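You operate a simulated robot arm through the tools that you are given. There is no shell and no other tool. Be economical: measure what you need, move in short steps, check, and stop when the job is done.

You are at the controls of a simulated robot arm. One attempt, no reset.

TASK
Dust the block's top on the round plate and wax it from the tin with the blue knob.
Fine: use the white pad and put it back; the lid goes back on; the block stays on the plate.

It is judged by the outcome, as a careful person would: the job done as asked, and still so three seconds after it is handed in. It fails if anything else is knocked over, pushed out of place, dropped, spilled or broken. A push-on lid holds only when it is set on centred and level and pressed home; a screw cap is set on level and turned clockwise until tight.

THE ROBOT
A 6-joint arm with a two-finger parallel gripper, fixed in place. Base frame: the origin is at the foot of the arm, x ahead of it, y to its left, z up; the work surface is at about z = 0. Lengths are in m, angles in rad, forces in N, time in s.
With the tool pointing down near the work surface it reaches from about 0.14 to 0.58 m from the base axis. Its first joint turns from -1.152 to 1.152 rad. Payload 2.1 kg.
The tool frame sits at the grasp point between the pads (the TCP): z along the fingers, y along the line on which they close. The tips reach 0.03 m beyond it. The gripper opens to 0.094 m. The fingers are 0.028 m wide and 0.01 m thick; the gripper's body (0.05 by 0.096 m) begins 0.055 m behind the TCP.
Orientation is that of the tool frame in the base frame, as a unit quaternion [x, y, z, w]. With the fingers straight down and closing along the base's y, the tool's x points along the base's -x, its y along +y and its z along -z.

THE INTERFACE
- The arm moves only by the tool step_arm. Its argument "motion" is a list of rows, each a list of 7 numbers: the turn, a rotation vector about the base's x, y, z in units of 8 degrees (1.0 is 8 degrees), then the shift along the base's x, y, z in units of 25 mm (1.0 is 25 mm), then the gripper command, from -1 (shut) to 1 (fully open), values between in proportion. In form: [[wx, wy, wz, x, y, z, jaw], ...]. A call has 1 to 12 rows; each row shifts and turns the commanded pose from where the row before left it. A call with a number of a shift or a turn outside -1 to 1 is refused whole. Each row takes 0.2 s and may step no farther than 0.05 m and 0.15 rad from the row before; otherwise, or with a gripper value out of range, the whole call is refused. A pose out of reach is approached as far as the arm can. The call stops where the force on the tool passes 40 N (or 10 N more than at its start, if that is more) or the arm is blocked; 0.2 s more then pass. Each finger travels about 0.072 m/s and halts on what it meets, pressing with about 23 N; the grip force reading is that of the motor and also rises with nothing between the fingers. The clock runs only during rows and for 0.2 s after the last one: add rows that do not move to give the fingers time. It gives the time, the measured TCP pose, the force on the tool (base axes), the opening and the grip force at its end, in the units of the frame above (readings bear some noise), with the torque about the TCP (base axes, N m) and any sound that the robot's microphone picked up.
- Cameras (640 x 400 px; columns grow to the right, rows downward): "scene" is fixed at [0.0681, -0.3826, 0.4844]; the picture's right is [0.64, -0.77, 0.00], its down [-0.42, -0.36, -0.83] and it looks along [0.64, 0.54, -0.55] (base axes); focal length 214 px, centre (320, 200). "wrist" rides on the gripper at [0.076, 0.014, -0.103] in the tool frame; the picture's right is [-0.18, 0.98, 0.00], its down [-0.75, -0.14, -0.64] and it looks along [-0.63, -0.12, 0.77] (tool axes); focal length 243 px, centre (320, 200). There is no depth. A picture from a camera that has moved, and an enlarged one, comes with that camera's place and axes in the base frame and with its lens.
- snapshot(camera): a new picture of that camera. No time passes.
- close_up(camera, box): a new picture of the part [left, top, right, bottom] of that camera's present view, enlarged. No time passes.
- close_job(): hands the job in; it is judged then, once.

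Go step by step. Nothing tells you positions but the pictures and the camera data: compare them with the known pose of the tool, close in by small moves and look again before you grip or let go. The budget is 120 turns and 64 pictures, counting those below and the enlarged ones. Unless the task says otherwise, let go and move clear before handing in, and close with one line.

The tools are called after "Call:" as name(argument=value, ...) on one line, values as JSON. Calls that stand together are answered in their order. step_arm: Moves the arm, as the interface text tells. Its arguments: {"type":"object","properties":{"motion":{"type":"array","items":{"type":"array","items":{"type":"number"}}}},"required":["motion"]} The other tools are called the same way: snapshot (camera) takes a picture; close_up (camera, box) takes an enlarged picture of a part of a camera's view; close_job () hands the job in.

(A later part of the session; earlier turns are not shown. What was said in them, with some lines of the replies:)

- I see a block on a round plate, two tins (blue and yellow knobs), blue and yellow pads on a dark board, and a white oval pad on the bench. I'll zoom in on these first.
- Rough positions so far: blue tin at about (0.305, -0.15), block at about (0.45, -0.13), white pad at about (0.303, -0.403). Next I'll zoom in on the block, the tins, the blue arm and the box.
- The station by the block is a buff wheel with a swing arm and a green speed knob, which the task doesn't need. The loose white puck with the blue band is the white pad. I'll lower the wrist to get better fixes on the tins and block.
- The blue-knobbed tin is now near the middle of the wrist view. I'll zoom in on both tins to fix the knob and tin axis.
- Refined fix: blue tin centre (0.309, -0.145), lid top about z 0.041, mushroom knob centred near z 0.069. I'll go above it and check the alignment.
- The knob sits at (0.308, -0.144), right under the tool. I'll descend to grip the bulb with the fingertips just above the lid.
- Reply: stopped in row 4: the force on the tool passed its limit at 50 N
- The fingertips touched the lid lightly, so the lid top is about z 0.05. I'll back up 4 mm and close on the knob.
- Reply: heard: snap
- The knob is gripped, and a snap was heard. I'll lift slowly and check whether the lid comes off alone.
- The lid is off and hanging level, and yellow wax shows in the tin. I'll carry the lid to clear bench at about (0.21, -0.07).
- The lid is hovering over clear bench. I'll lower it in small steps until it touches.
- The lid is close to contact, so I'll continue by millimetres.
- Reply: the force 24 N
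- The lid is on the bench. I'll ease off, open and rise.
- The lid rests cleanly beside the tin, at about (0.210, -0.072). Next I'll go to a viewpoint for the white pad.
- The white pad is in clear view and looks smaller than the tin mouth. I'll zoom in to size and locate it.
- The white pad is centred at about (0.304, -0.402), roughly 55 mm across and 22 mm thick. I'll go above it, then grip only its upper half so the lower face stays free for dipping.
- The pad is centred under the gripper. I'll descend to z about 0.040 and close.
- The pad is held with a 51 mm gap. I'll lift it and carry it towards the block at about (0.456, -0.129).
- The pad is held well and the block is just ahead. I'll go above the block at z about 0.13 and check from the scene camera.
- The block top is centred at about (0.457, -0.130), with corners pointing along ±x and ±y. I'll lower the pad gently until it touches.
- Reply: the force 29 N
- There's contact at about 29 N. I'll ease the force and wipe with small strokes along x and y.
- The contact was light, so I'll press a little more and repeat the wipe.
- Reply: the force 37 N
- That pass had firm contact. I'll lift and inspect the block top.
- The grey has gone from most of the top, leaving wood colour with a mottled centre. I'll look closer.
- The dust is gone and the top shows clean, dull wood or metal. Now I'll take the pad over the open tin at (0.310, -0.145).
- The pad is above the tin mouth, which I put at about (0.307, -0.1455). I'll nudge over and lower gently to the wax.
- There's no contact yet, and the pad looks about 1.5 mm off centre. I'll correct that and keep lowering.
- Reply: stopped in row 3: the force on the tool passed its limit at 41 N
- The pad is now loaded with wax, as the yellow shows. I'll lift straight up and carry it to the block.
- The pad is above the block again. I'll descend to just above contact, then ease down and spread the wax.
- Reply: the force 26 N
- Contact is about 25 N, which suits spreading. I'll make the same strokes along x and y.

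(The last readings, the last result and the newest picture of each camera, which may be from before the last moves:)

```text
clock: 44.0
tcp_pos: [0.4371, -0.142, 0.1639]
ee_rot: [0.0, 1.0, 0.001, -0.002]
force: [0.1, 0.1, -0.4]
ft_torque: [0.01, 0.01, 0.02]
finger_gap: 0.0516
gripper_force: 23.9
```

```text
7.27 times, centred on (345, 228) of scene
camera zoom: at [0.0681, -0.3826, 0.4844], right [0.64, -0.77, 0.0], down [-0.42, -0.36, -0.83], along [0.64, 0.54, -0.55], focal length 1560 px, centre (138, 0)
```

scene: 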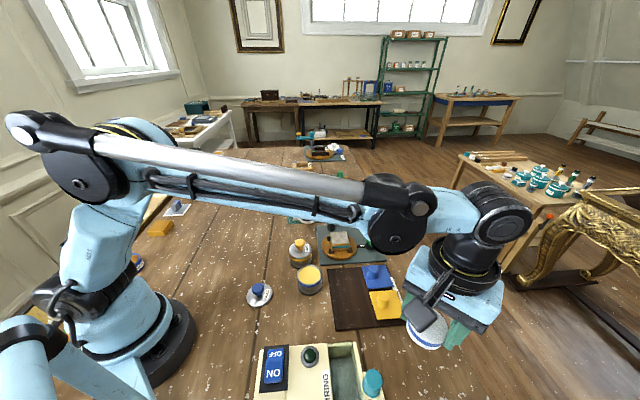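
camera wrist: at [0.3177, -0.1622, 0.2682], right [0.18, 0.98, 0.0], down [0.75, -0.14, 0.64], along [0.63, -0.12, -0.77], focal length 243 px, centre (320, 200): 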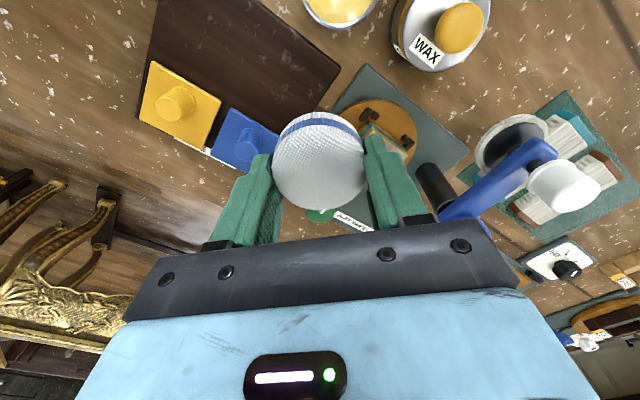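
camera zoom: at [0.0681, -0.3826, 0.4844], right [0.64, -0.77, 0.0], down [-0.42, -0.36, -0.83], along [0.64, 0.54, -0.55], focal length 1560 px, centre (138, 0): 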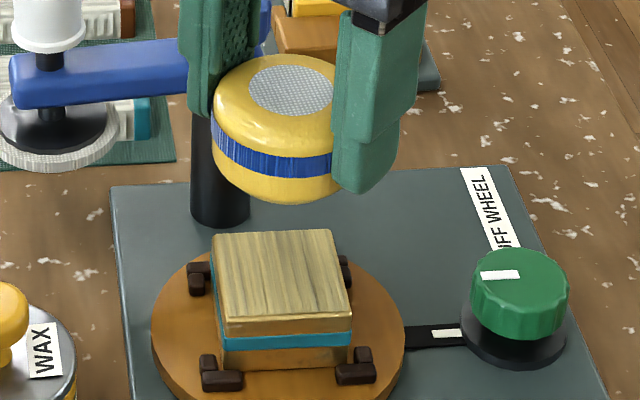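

The whole top now has a streaky wax film. Next I'll return the pad to its place at (0.304, -0.402).

Call:
step_arm(motion=[[0, 0, 0, -0.486, -0.944, 0, -1], [0, 0, 0, -0.486, -0.944, 0, -1], [0, 0, 0, -0.486, -0.944, 0, -1], [0, 0, 0, -0.486, -0.944, 0, -1], [0, 0, 0, -0.486, -0.944, 0, -1], [0, 0, 0, -0.486, -0.944, 0, -1], [0, 0, 0, -0.486, -0.944, 0, -1], [0, 0, 0, -0.486, -0.944, 0, -1], [0, 0, 0, -0.486, -0.944, 0, -1], [0, 0, 0, -0.486, -0.944, 0, -1], [0, 0, 0, -0.486, -0.944, 0, -1], [0, 0, 0, 0, 0, 0, -1]])

Call:
step_arm(motion=[[0, 0, 0, 0, 0, -1, -1], [0, 0, 0, 0, 0, -1, -1], [0, 0, 0, 0, 0, -1, -1], [0, 0, 0, 0, 0, -1, -1], [0, 0, 0, 0, 0, -0.6, -1], [0, 0, 0, 0, 0, 0, -1]])

```text
clock: 46.6
tcp_pos: [0.3026, -0.4035, 0.164]
ee_rot: [0.0, 1.0, 0.002, -0.002]
force: [0.9, 0.5, -1.0]
ft_torque: [0.03, 0.02, 0.0]
finger_gap: 0.0513
gripper_force: 23.2
```

```text
clock: 48.0
tcp_pos: [0.3033, -0.4014, 0.0455]
ee_rot: [0.001, 1.0, 0.001, -0.002]
force: [-0.7, 0.4, -1.1]
ft_torque: [-0.02, -0.03, -0.03]
finger_gap: 0.0518
gripper_force: 23.0
```

Call:
step_arm(motion=[[0, 0, 0, 0, 0, -0.12, -1], [0, 0, 0, 0, 0, -0.08, -1], [0, 0, 0, 0, 0, 0, -1]])

```text
clock: 48.8
tcp_pos: [0.3015, -0.4003, 0.0418]
ee_rot: [0.0, 1.0, 0.001, -0.001]
force: [-0.1, -0.1, -0.6]
ft_torque: [0.0, 0.01, -0.02]
finger_gap: 0.0515
gripper_force: 22.1
```

Call:
step_arm(motion=[[0, 0, 0, 0, 0, -0.06, -1], [0, 0, 0, 0, 0, -0.04, -1], [0, 0, 0, 0, 0, 0, -1]])

```text
clock: 49.6
tcp_pos: [0.3016, -0.4006, 0.0402]
ee_rot: [0.0, 1.0, 0.001, -0.001]
force: [0.6, 0.0, -0.2]
ft_torque: [0.05, 0.01, 0.01]
finger_gap: 0.0512
gripper_force: 22.7
```

Call:
step_arm(motion=[[0, 0, 0, 0, 0, -0.05, -1], [0, 0, 0, 0, 0, -0.04, -1], [0, 0, 0, 0, 0, 0, -1]])

```text
clock: 50.4
tcp_pos: [0.3027, -0.4016, 0.0383]
ee_rot: [0.0, 1.0, 0.001, -0.001]
force: [-1.4, 3.7, 29.5]
ft_torque: [0.03, -0.04, 0.03]
finger_gap: 0.0512
gripper_force: 22.8
```

The pad is on the bench. I'll ease the pressure, open, rise and look.

Call:
step_arm(motion=[[0, 0, 0, 0, 0, 0.05, -1], [0, 0, 0, 0, 0, 0, 0.3], [0, 0, 0, 0, 0, 0, 1], [0, 0, 0, 0, 0, 0, 1], [0, 0, 0, 0, 0, 0, 1], [0, 0, 0, 0, 0, 0.5, 1], [0, 0, 0, 0, 0, 1, 1], [0, 0, 0, 0, 0, 1, 1], [0, 0, 0, 0, 0, 1, 1], [0, 0, 0, 0, 0, 1, 1], [0, 0, 0, 0, 0, 1, 1]])

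Call:
close_up(camera="wrist", box=[220, 50, 440, 230])

```text
clock: 52.8
tcp_pos: [0.3031, -0.4009, 0.1781]
ee_rot: [0.0, 1.0, 0.0, -0.002]
force: [0.2, -0.2, 0.6]
ft_torque: [-0.03, -0.01, -0.03]
finger_gap: 0.094
gripper_force: 0.0
```

```text
2.22 times, centred on (330, 140) of wrist
camera zoom: at [0.2267, -0.3868, 0.2805], right [0.18, 0.98, 0.0], down [0.76, -0.14, 0.64], along [0.63, -0.12, -0.77], focal length 539 px, centre (298, 333)
```

zoom: 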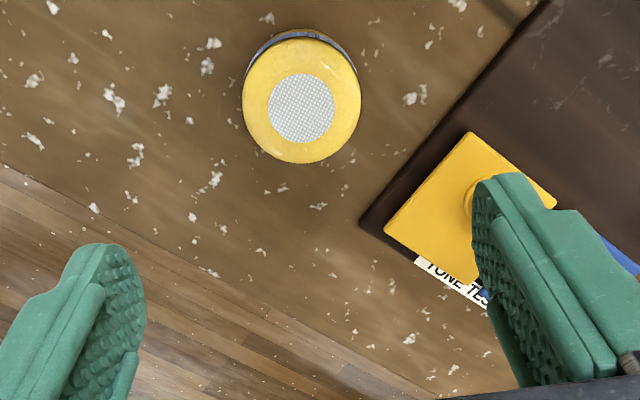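

The pad is flat and back in its spot. Now I'll fetch the lid at (0.210, -0.0715).

Call:
step_arm(motion=[[0, 0, 0, -0.28, 1, 0, 1], [0, 0, 0, -0.28, 1, 0, 1], [0, 0, 0, -0.28, 1, 0, 1], [0, 0, 0, -0.28, 1, 0, 1], [0, 0, 0, -0.28, 1, 0, 1], [0, 0, 0, -0.28, 1, 0, 0.1], [0, 0, 0, -0.28, 1, 0, 0.1], [0, 0, 0, -0.28, 1, 0, 0.1], [0, 0, 0, -0.28, 1, 0, 0.1], [0, 0, 0, -0.28, 1, 0, 0.1], [0, 0, 0, -0.28, 1, 0, 0.1], [0, 0, 0, -0.28, 1, 0, 0.1]])

Call:
step_arm(motion=[[0, 0, 0, -0.35, 0.6, 0, 0.1], [0, 0, 0, 0, 0.55, -0.5, 0.1], [0, 0, 0, 0, 0, -1, 0.1], [0, 0, 0, 0, 0, -1, 0.1], [0, 0, 0, 0, 0, -0.7, 0.1], [0, 0, 0, 0, 0, 0, 0.1]])

Call:
close_up(camera="wrist", box=[220, 50, 440, 230])

```text
clock: 55.4
tcp_pos: [0.217, -0.103, 0.1775]
ee_rot: [-0.001, 1.0, 0.0, -0.002]
force: [-0.1, -1.1, -0.1]
ft_torque: [0.02, 0.0, 0.0]
finger_gap: 0.0516
gripper_force: 0.1
```

```text
clock: 56.8
tcp_pos: [0.21, -0.0736, 0.0977]
ee_rot: [0.0, 1.0, 0.0, -0.002]
force: [0.1, 0.0, 0.5]
ft_torque: [-0.02, 0.0, -0.02]
finger_gap: 0.0514
gripper_force: 0.1
```

```text
2.22 times, centred on (330, 140) of wrist
camera zoom: at [0.1353, -0.0585, 0.2003], right [0.18, 0.98, 0.0], down [0.76, -0.14, 0.64], along [0.63, -0.12, -0.77], focal length 539 px, centre (298, 333)
```

zoom: 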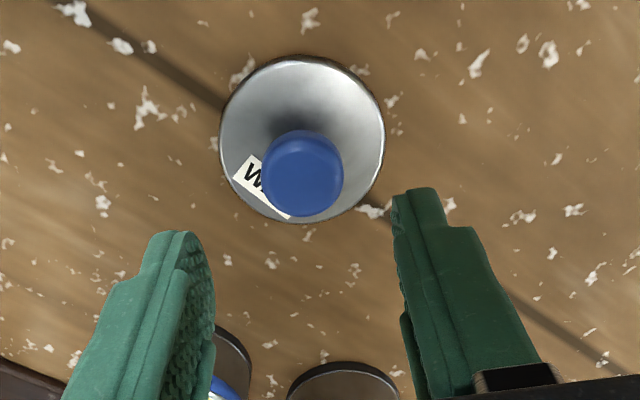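

The lid knob is at about (0.210, -0.0706). I'll shift 2 mm in y, descend and grip.

Call:
step_arm(motion=[[0, 0, 0, 0, 0.1, -0.8, 0.1], [0, 0, 0, 0, 0, -0.8, 0.1], [0, 0, 0, 0, 0, -0.7, 0.1], [0, 0, 0, 0, 0, 0, 0.1], [0, 0, 0, 0, 0, 0, -0.3], [0, 0, 0, 0, 0, 0, -1], [0, 0, 0, 0, 0, 0, -1], [0, 0, 0, 0, 0, 0, -1]])

Call:
step_arm(motion=[[0, 0, 0, 0, 0, 0.3, -1], [0, 0, 0, 0, 0, 0.8, -1], [0, 0, 0, 0, 0, 1, -1], [0, 0, 0, 0, 0, 1, -1], [0, 0, 0, 0, 0, 1, -1], [0, 0, 0, 0, 0, 0, -1]])

Call:
close_up(camera="scene", box=[220, 190, 340, 310])

```text
clock: 58.6
tcp_pos: [0.2081, -0.0705, 0.0401]
ee_rot: [0.0, 1.0, 0.001, 0.0]
force: [-0.2, -0.3, 0.1]
ft_torque: [-0.02, 0.0, 0.02]
finger_gap: 0.0258
gripper_force: 22.9
```

```text
clock: 60.0
tcp_pos: [0.2097, -0.0723, 0.1434]
ee_rot: [0.001, 1.0, 0.001, -0.003]
force: [0.2, 0.2, -1.1]
ft_torque: [0.0, 0.03, 0.02]
finger_gap: 0.026
gripper_force: 23.1
```

```text
3.33 times, centred on (280, 250) of scene
camera zoom: at [0.0681, -0.3826, 0.4844], right [0.64, -0.77, 0.0], down [-0.42, -0.36, -0.83], along [0.64, 0.54, -0.55], focal length 715 px, centre (453, 33)
```

zoom: 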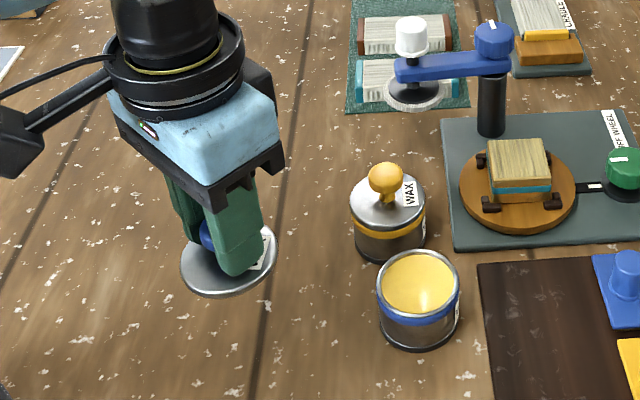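

The lid is gripped and level. I'll move it over the tin and lower it to just above the rim.

Call:
step_arm(motion=[[0, 0, 0, 1, -0.73, 0, -1], [0, 0, 0, 1, -0.73, 0, -1], [0, 0, 0, 1, -0.73, 0, -1], [0, 0, 0, 1, -0.74, 0, -1], [0, 0, 0, 0, 0, -1, -1], [0, 0, 0, 0, 0, -0.7, -1], [0, 0, 0, 0, 0, 0, -1], [0, 0, 0, 0, 0, 0, -1]])

Call:
close_up(camera="scene", box=[280, 230, 350, 300])

Call:
close_up(camera="wrist", box=[240, 80, 400, 220])

```text
clock: 61.8
tcp_pos: [0.3097, -0.1426, 0.1004]
ee_rot: [0.0, 1.0, 0.0, -0.001]
force: [-0.2, -0.8, -1.6]
ft_torque: [0.02, -0.03, 0.0]
finger_gap: 0.0256
gripper_force: 23.1
```

```text
5.71 times, centred on (315, 265) of scene
camera zoom: at [0.0681, -0.3826, 0.4844], right [0.64, -0.77, 0.0], down [-0.42, -0.36, -0.83], along [0.64, 0.54, -0.55], focal length 1226 px, centre (349, -171)
```

zoom: 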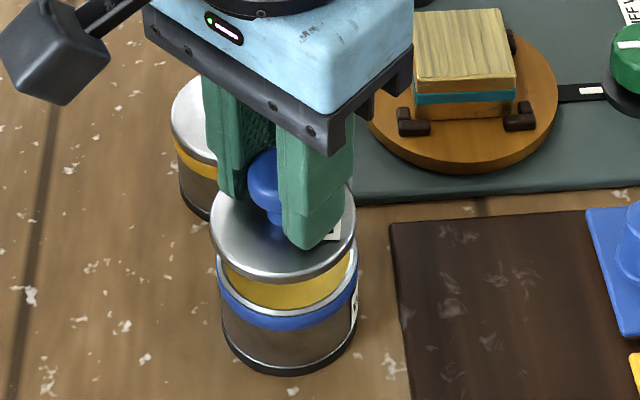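

```text
2.86 times, centred on (320, 150) of wrist
camera zoom: at [0.2345, -0.1285, 0.2016], right [0.18, 0.98, 0.0], down [0.76, -0.14, 0.64], along [0.63, -0.12, -0.77], focal length 693 px, centre (320, 343)
```

zoom: 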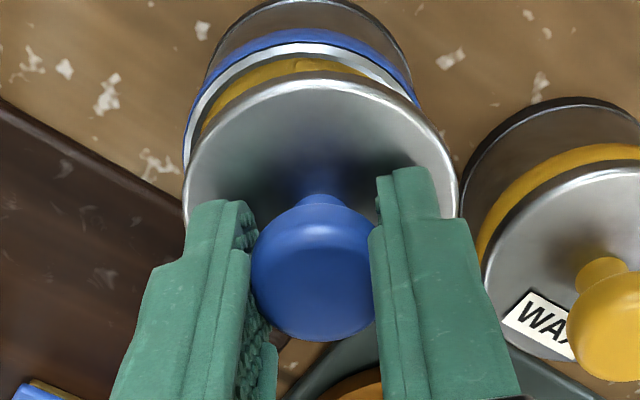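

Compared with the removal picture, the lid looks about 3 mm too far away in +x/+y. I'll correct that, lower a bit and compare again.

Call:
step_arm(motion=[[0, 0, 0, -0.09, -0.09, 0, -1], [0, 0, 0, 0, 0, -0.3, -1], [0, 0, 0, 0, 0, 0, -1], [0, 0, 0, 0, 0, 0, -1]])

Call:
close_up(camera="scene", box=[290, 245, 340, 300])

Call:
close_up(camera="wrist", box=[260, 80, 380, 200])

```text
clock: 62.8
tcp_pos: [0.3088, -0.1451, 0.0927]
ee_rot: [0.0, 1.0, 0.001, -0.002]
force: [0.4, 0.4, 0.2]
ft_torque: [0.01, -0.01, -0.02]
finger_gap: 0.0255
gripper_force: 22.5
```

```text
7.27 times, centred on (315, 272) of scene
camera zoom: at [0.0681, -0.3826, 0.4844], right [0.64, -0.77, 0.0], down [-0.42, -0.36, -0.83], along [0.64, 0.54, -0.55], focal length 1560 px, centre (356, -327)
```

zoom: 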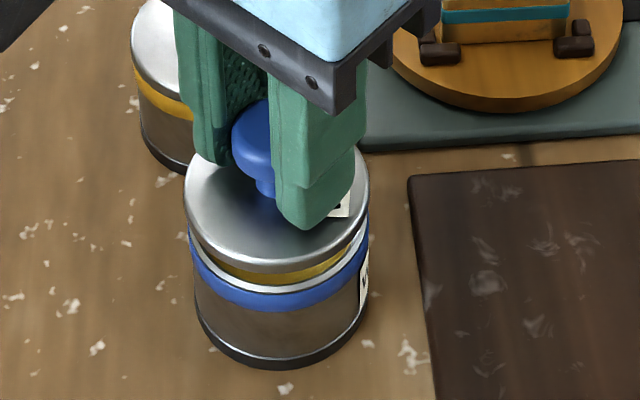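

```text
3.33 times, centred on (320, 140) of wrist
camera zoom: at [0.2332, -0.1309, 0.1946], right [0.18, 0.98, 0.0], down [0.76, -0.14, 0.64], along [0.63, -0.12, -0.77], focal length 809 px, centre (320, 400)
```

zoom: 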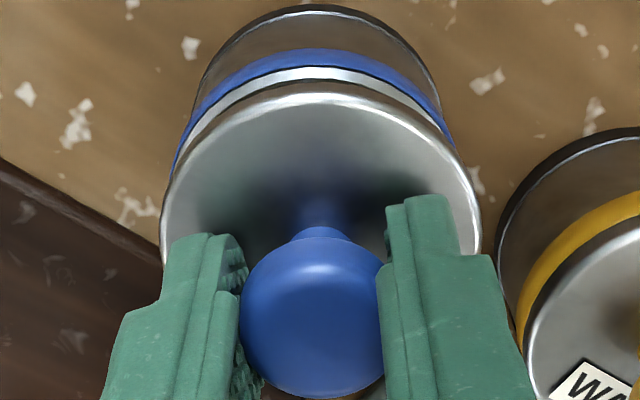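

The lid is now centred to within about 1 mm. I'll lower it onto the rim and press.

Call:
step_arm(motion=[[0, 0, 0, -0.02, -0.02, -0.1, -1], [0, 0, 0, 0, 0, -0.1, -1], [0, 0, 0, 0, 0, 0, -1], [0, 0, 0, 0, 0, 0, -1]])

Call:
close_up(camera="scene", box=[290, 245, 340, 300])

```text
clock: 63.8
tcp_pos: [0.3075, -0.1459, 0.0879]
ee_rot: [-0.001, 1.0, 0.001, -0.001]
force: [-0.6, 0.1, 0.3]
ft_torque: [-0.01, -0.01, 0.01]
finger_gap: 0.0256
gripper_force: 22.7
```

```text
7.27 times, centred on (315, 272) of scene
camera zoom: at [0.0681, -0.3826, 0.4844], right [0.64, -0.77, 0.0], down [-0.42, -0.36, -0.83], along [0.64, 0.54, -0.55], focal length 1560 px, centre (356, -327)
```

zoom: 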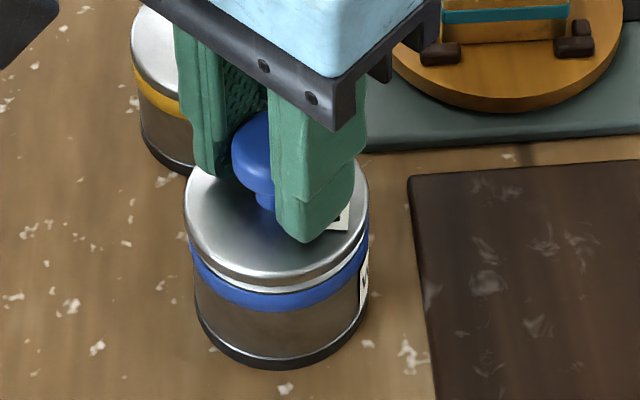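

It looks centred, just above seating. I'll press down in small increments.

Call:
step_arm(motion=[[0, 0, 0, 0.015, -0.02, -0.06, -1], [0, 0, 0, 0, 0, -0.06, -1], [0, 0, 0, 0, 0, -0.04, -1], [0, 0, 0, 0, 0, 0, -1]])

```text
clock: 64.8
tcp_pos: [0.3082, -0.1466, 0.0826]
ee_rot: [-0.001, 1.0, 0.001, -0.001]
force: [0.2, 0.5, 0.3]
ft_torque: [-0.03, 0.01, -0.03]
finger_gap: 0.0255
gripper_force: 22.8
```

Call:
step_arm(motion=[[0, 0, 0, 0, 0, -0.05, -1], [0, 0, 0, 0, 0, -0.05, -1], [0, 0, 0, 0, 0, 0, -1]])

Call:
close_up(camera="scene", box=[290, 245, 340, 300])

```text
clock: 65.3
tcp_pos: [0.3089, -0.1464, 0.0822]
ee_rot: [-0.001, 1.0, 0.0, -0.003]
force: [-1.0, 1.8, 10.0]
ft_torque: [-0.07, -0.22, 0.01]
finger_gap: 0.0257
gripper_force: 22.9
heard: snap
stopped in row 2: the force on the tool passed its limit at 47 N (the readings are from after the stop); the commanded pose is now the measured one
```

```text
7.27 times, centred on (315, 272) of scene
camera zoom: at [0.0681, -0.3826, 0.4845], right [0.64, -0.77, 0.0], down [-0.42, -0.36, -0.83], along [0.64, 0.54, -0.55], focal length 1560 px, centre (356, -327)
```

zoom: 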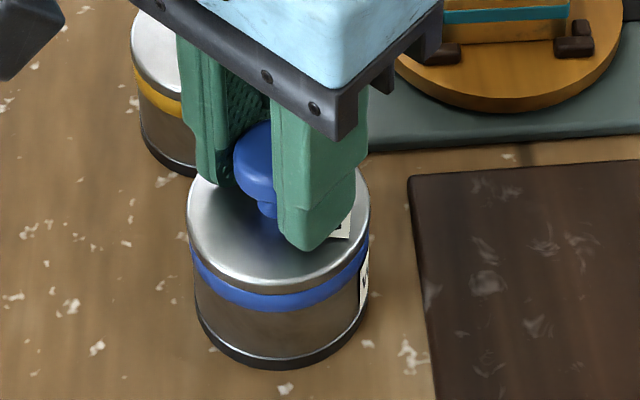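

Snap heard: the lid is home and flush. I'll open without lifting, then rise clear.

Call:
step_arm(motion=[[0, 0, 0, 0, 0, 0, -0.3], [0, 0, 0, 0, 0, 0, 0.1], [0, 0, 0, 0, 0, 0, 0.1], [0, 0, 0, 0, 0, 0, 0.1], [0, 0, 0, 0, 0, 0.5, 0.1], [0, 0, 0, 0, 0, 1, 0.1], [0, 0, 0, 0, 0, 1, 0.1], [0, 0, 0, 0, 0, 1, 0.1], [0, 0, 0, -0.8, 0, 1, 0.1], [0, 0, 0, -1, 0, 1, 0.1], [0, 0, 0, -1, 0, 0, 0.1], [0, 0, 0, -1, 0, 0, 0.1]])

Call:
close_up(camera="scene", box=[280, 230, 350, 300])

Call:
snapshot(camera="scene")

```text
clock: 67.9
tcp_pos: [0.2122, -0.1448, 0.2207]
ee_rot: [0.0, 1.0, 0.0, -0.002]
force: [0.0, 0.2, 0.2]
ft_torque: [0.02, 0.0, -0.01]
finger_gap: 0.0518
gripper_force: 0.0
```

```text
5.71 times, centred on (315, 265) of scene
camera zoom: at [0.0682, -0.3826, 0.4844], right [0.64, -0.77, 0.0], down [-0.42, -0.36, -0.83], along [0.64, 0.54, -0.55], focal length 1226 px, centre (349, -171)
```

zoom: 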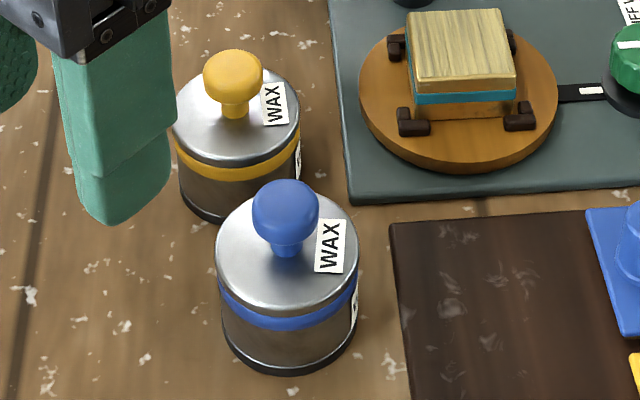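

```text
15 pictures are left
```

scene: 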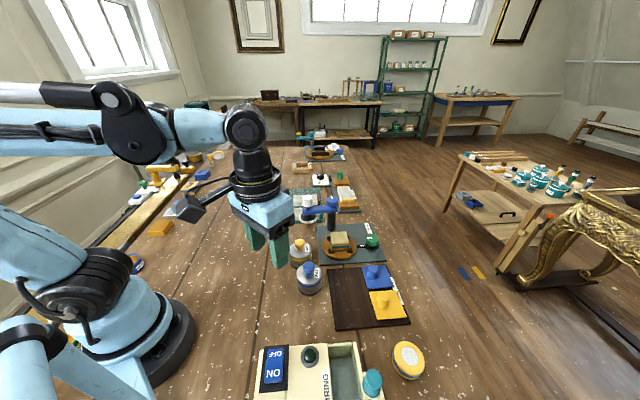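

The lid is seated level and the pad is back in place. I'll take one last look at the wax coverage.

Call:
close_up(camera="scene", box=[325, 225, 360, 250])

```text
16.00 times, centred on (342, 238) of scene
camera zoom: at [0.0682, -0.3826, 0.4844], right [0.64, -0.77, 0.0], down [-0.42, -0.36, -0.83], along [0.64, 0.54, -0.55], focal length 3432 px, centre (-40, -400)
```

zoom: 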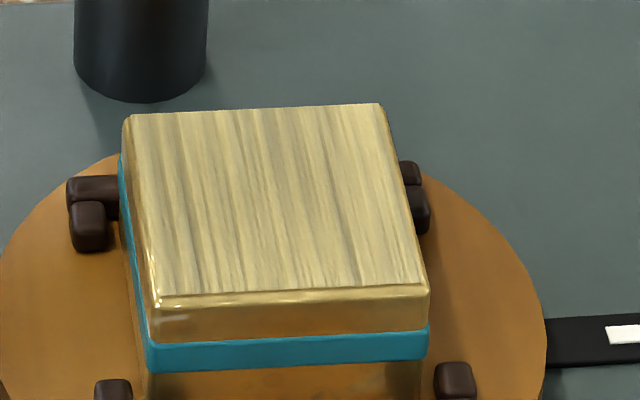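

The wax film covers the whole top, the block is still on its plate, the lid is home, and the arm is clear. Handing in.

Call:
close_job()

```text
The job is handed in.
```

The block's top is dusted and waxed from the blue-knob tin; the lid is snapped back on, the white pad (now waxy) is back in its spot, and the block never left the plate.
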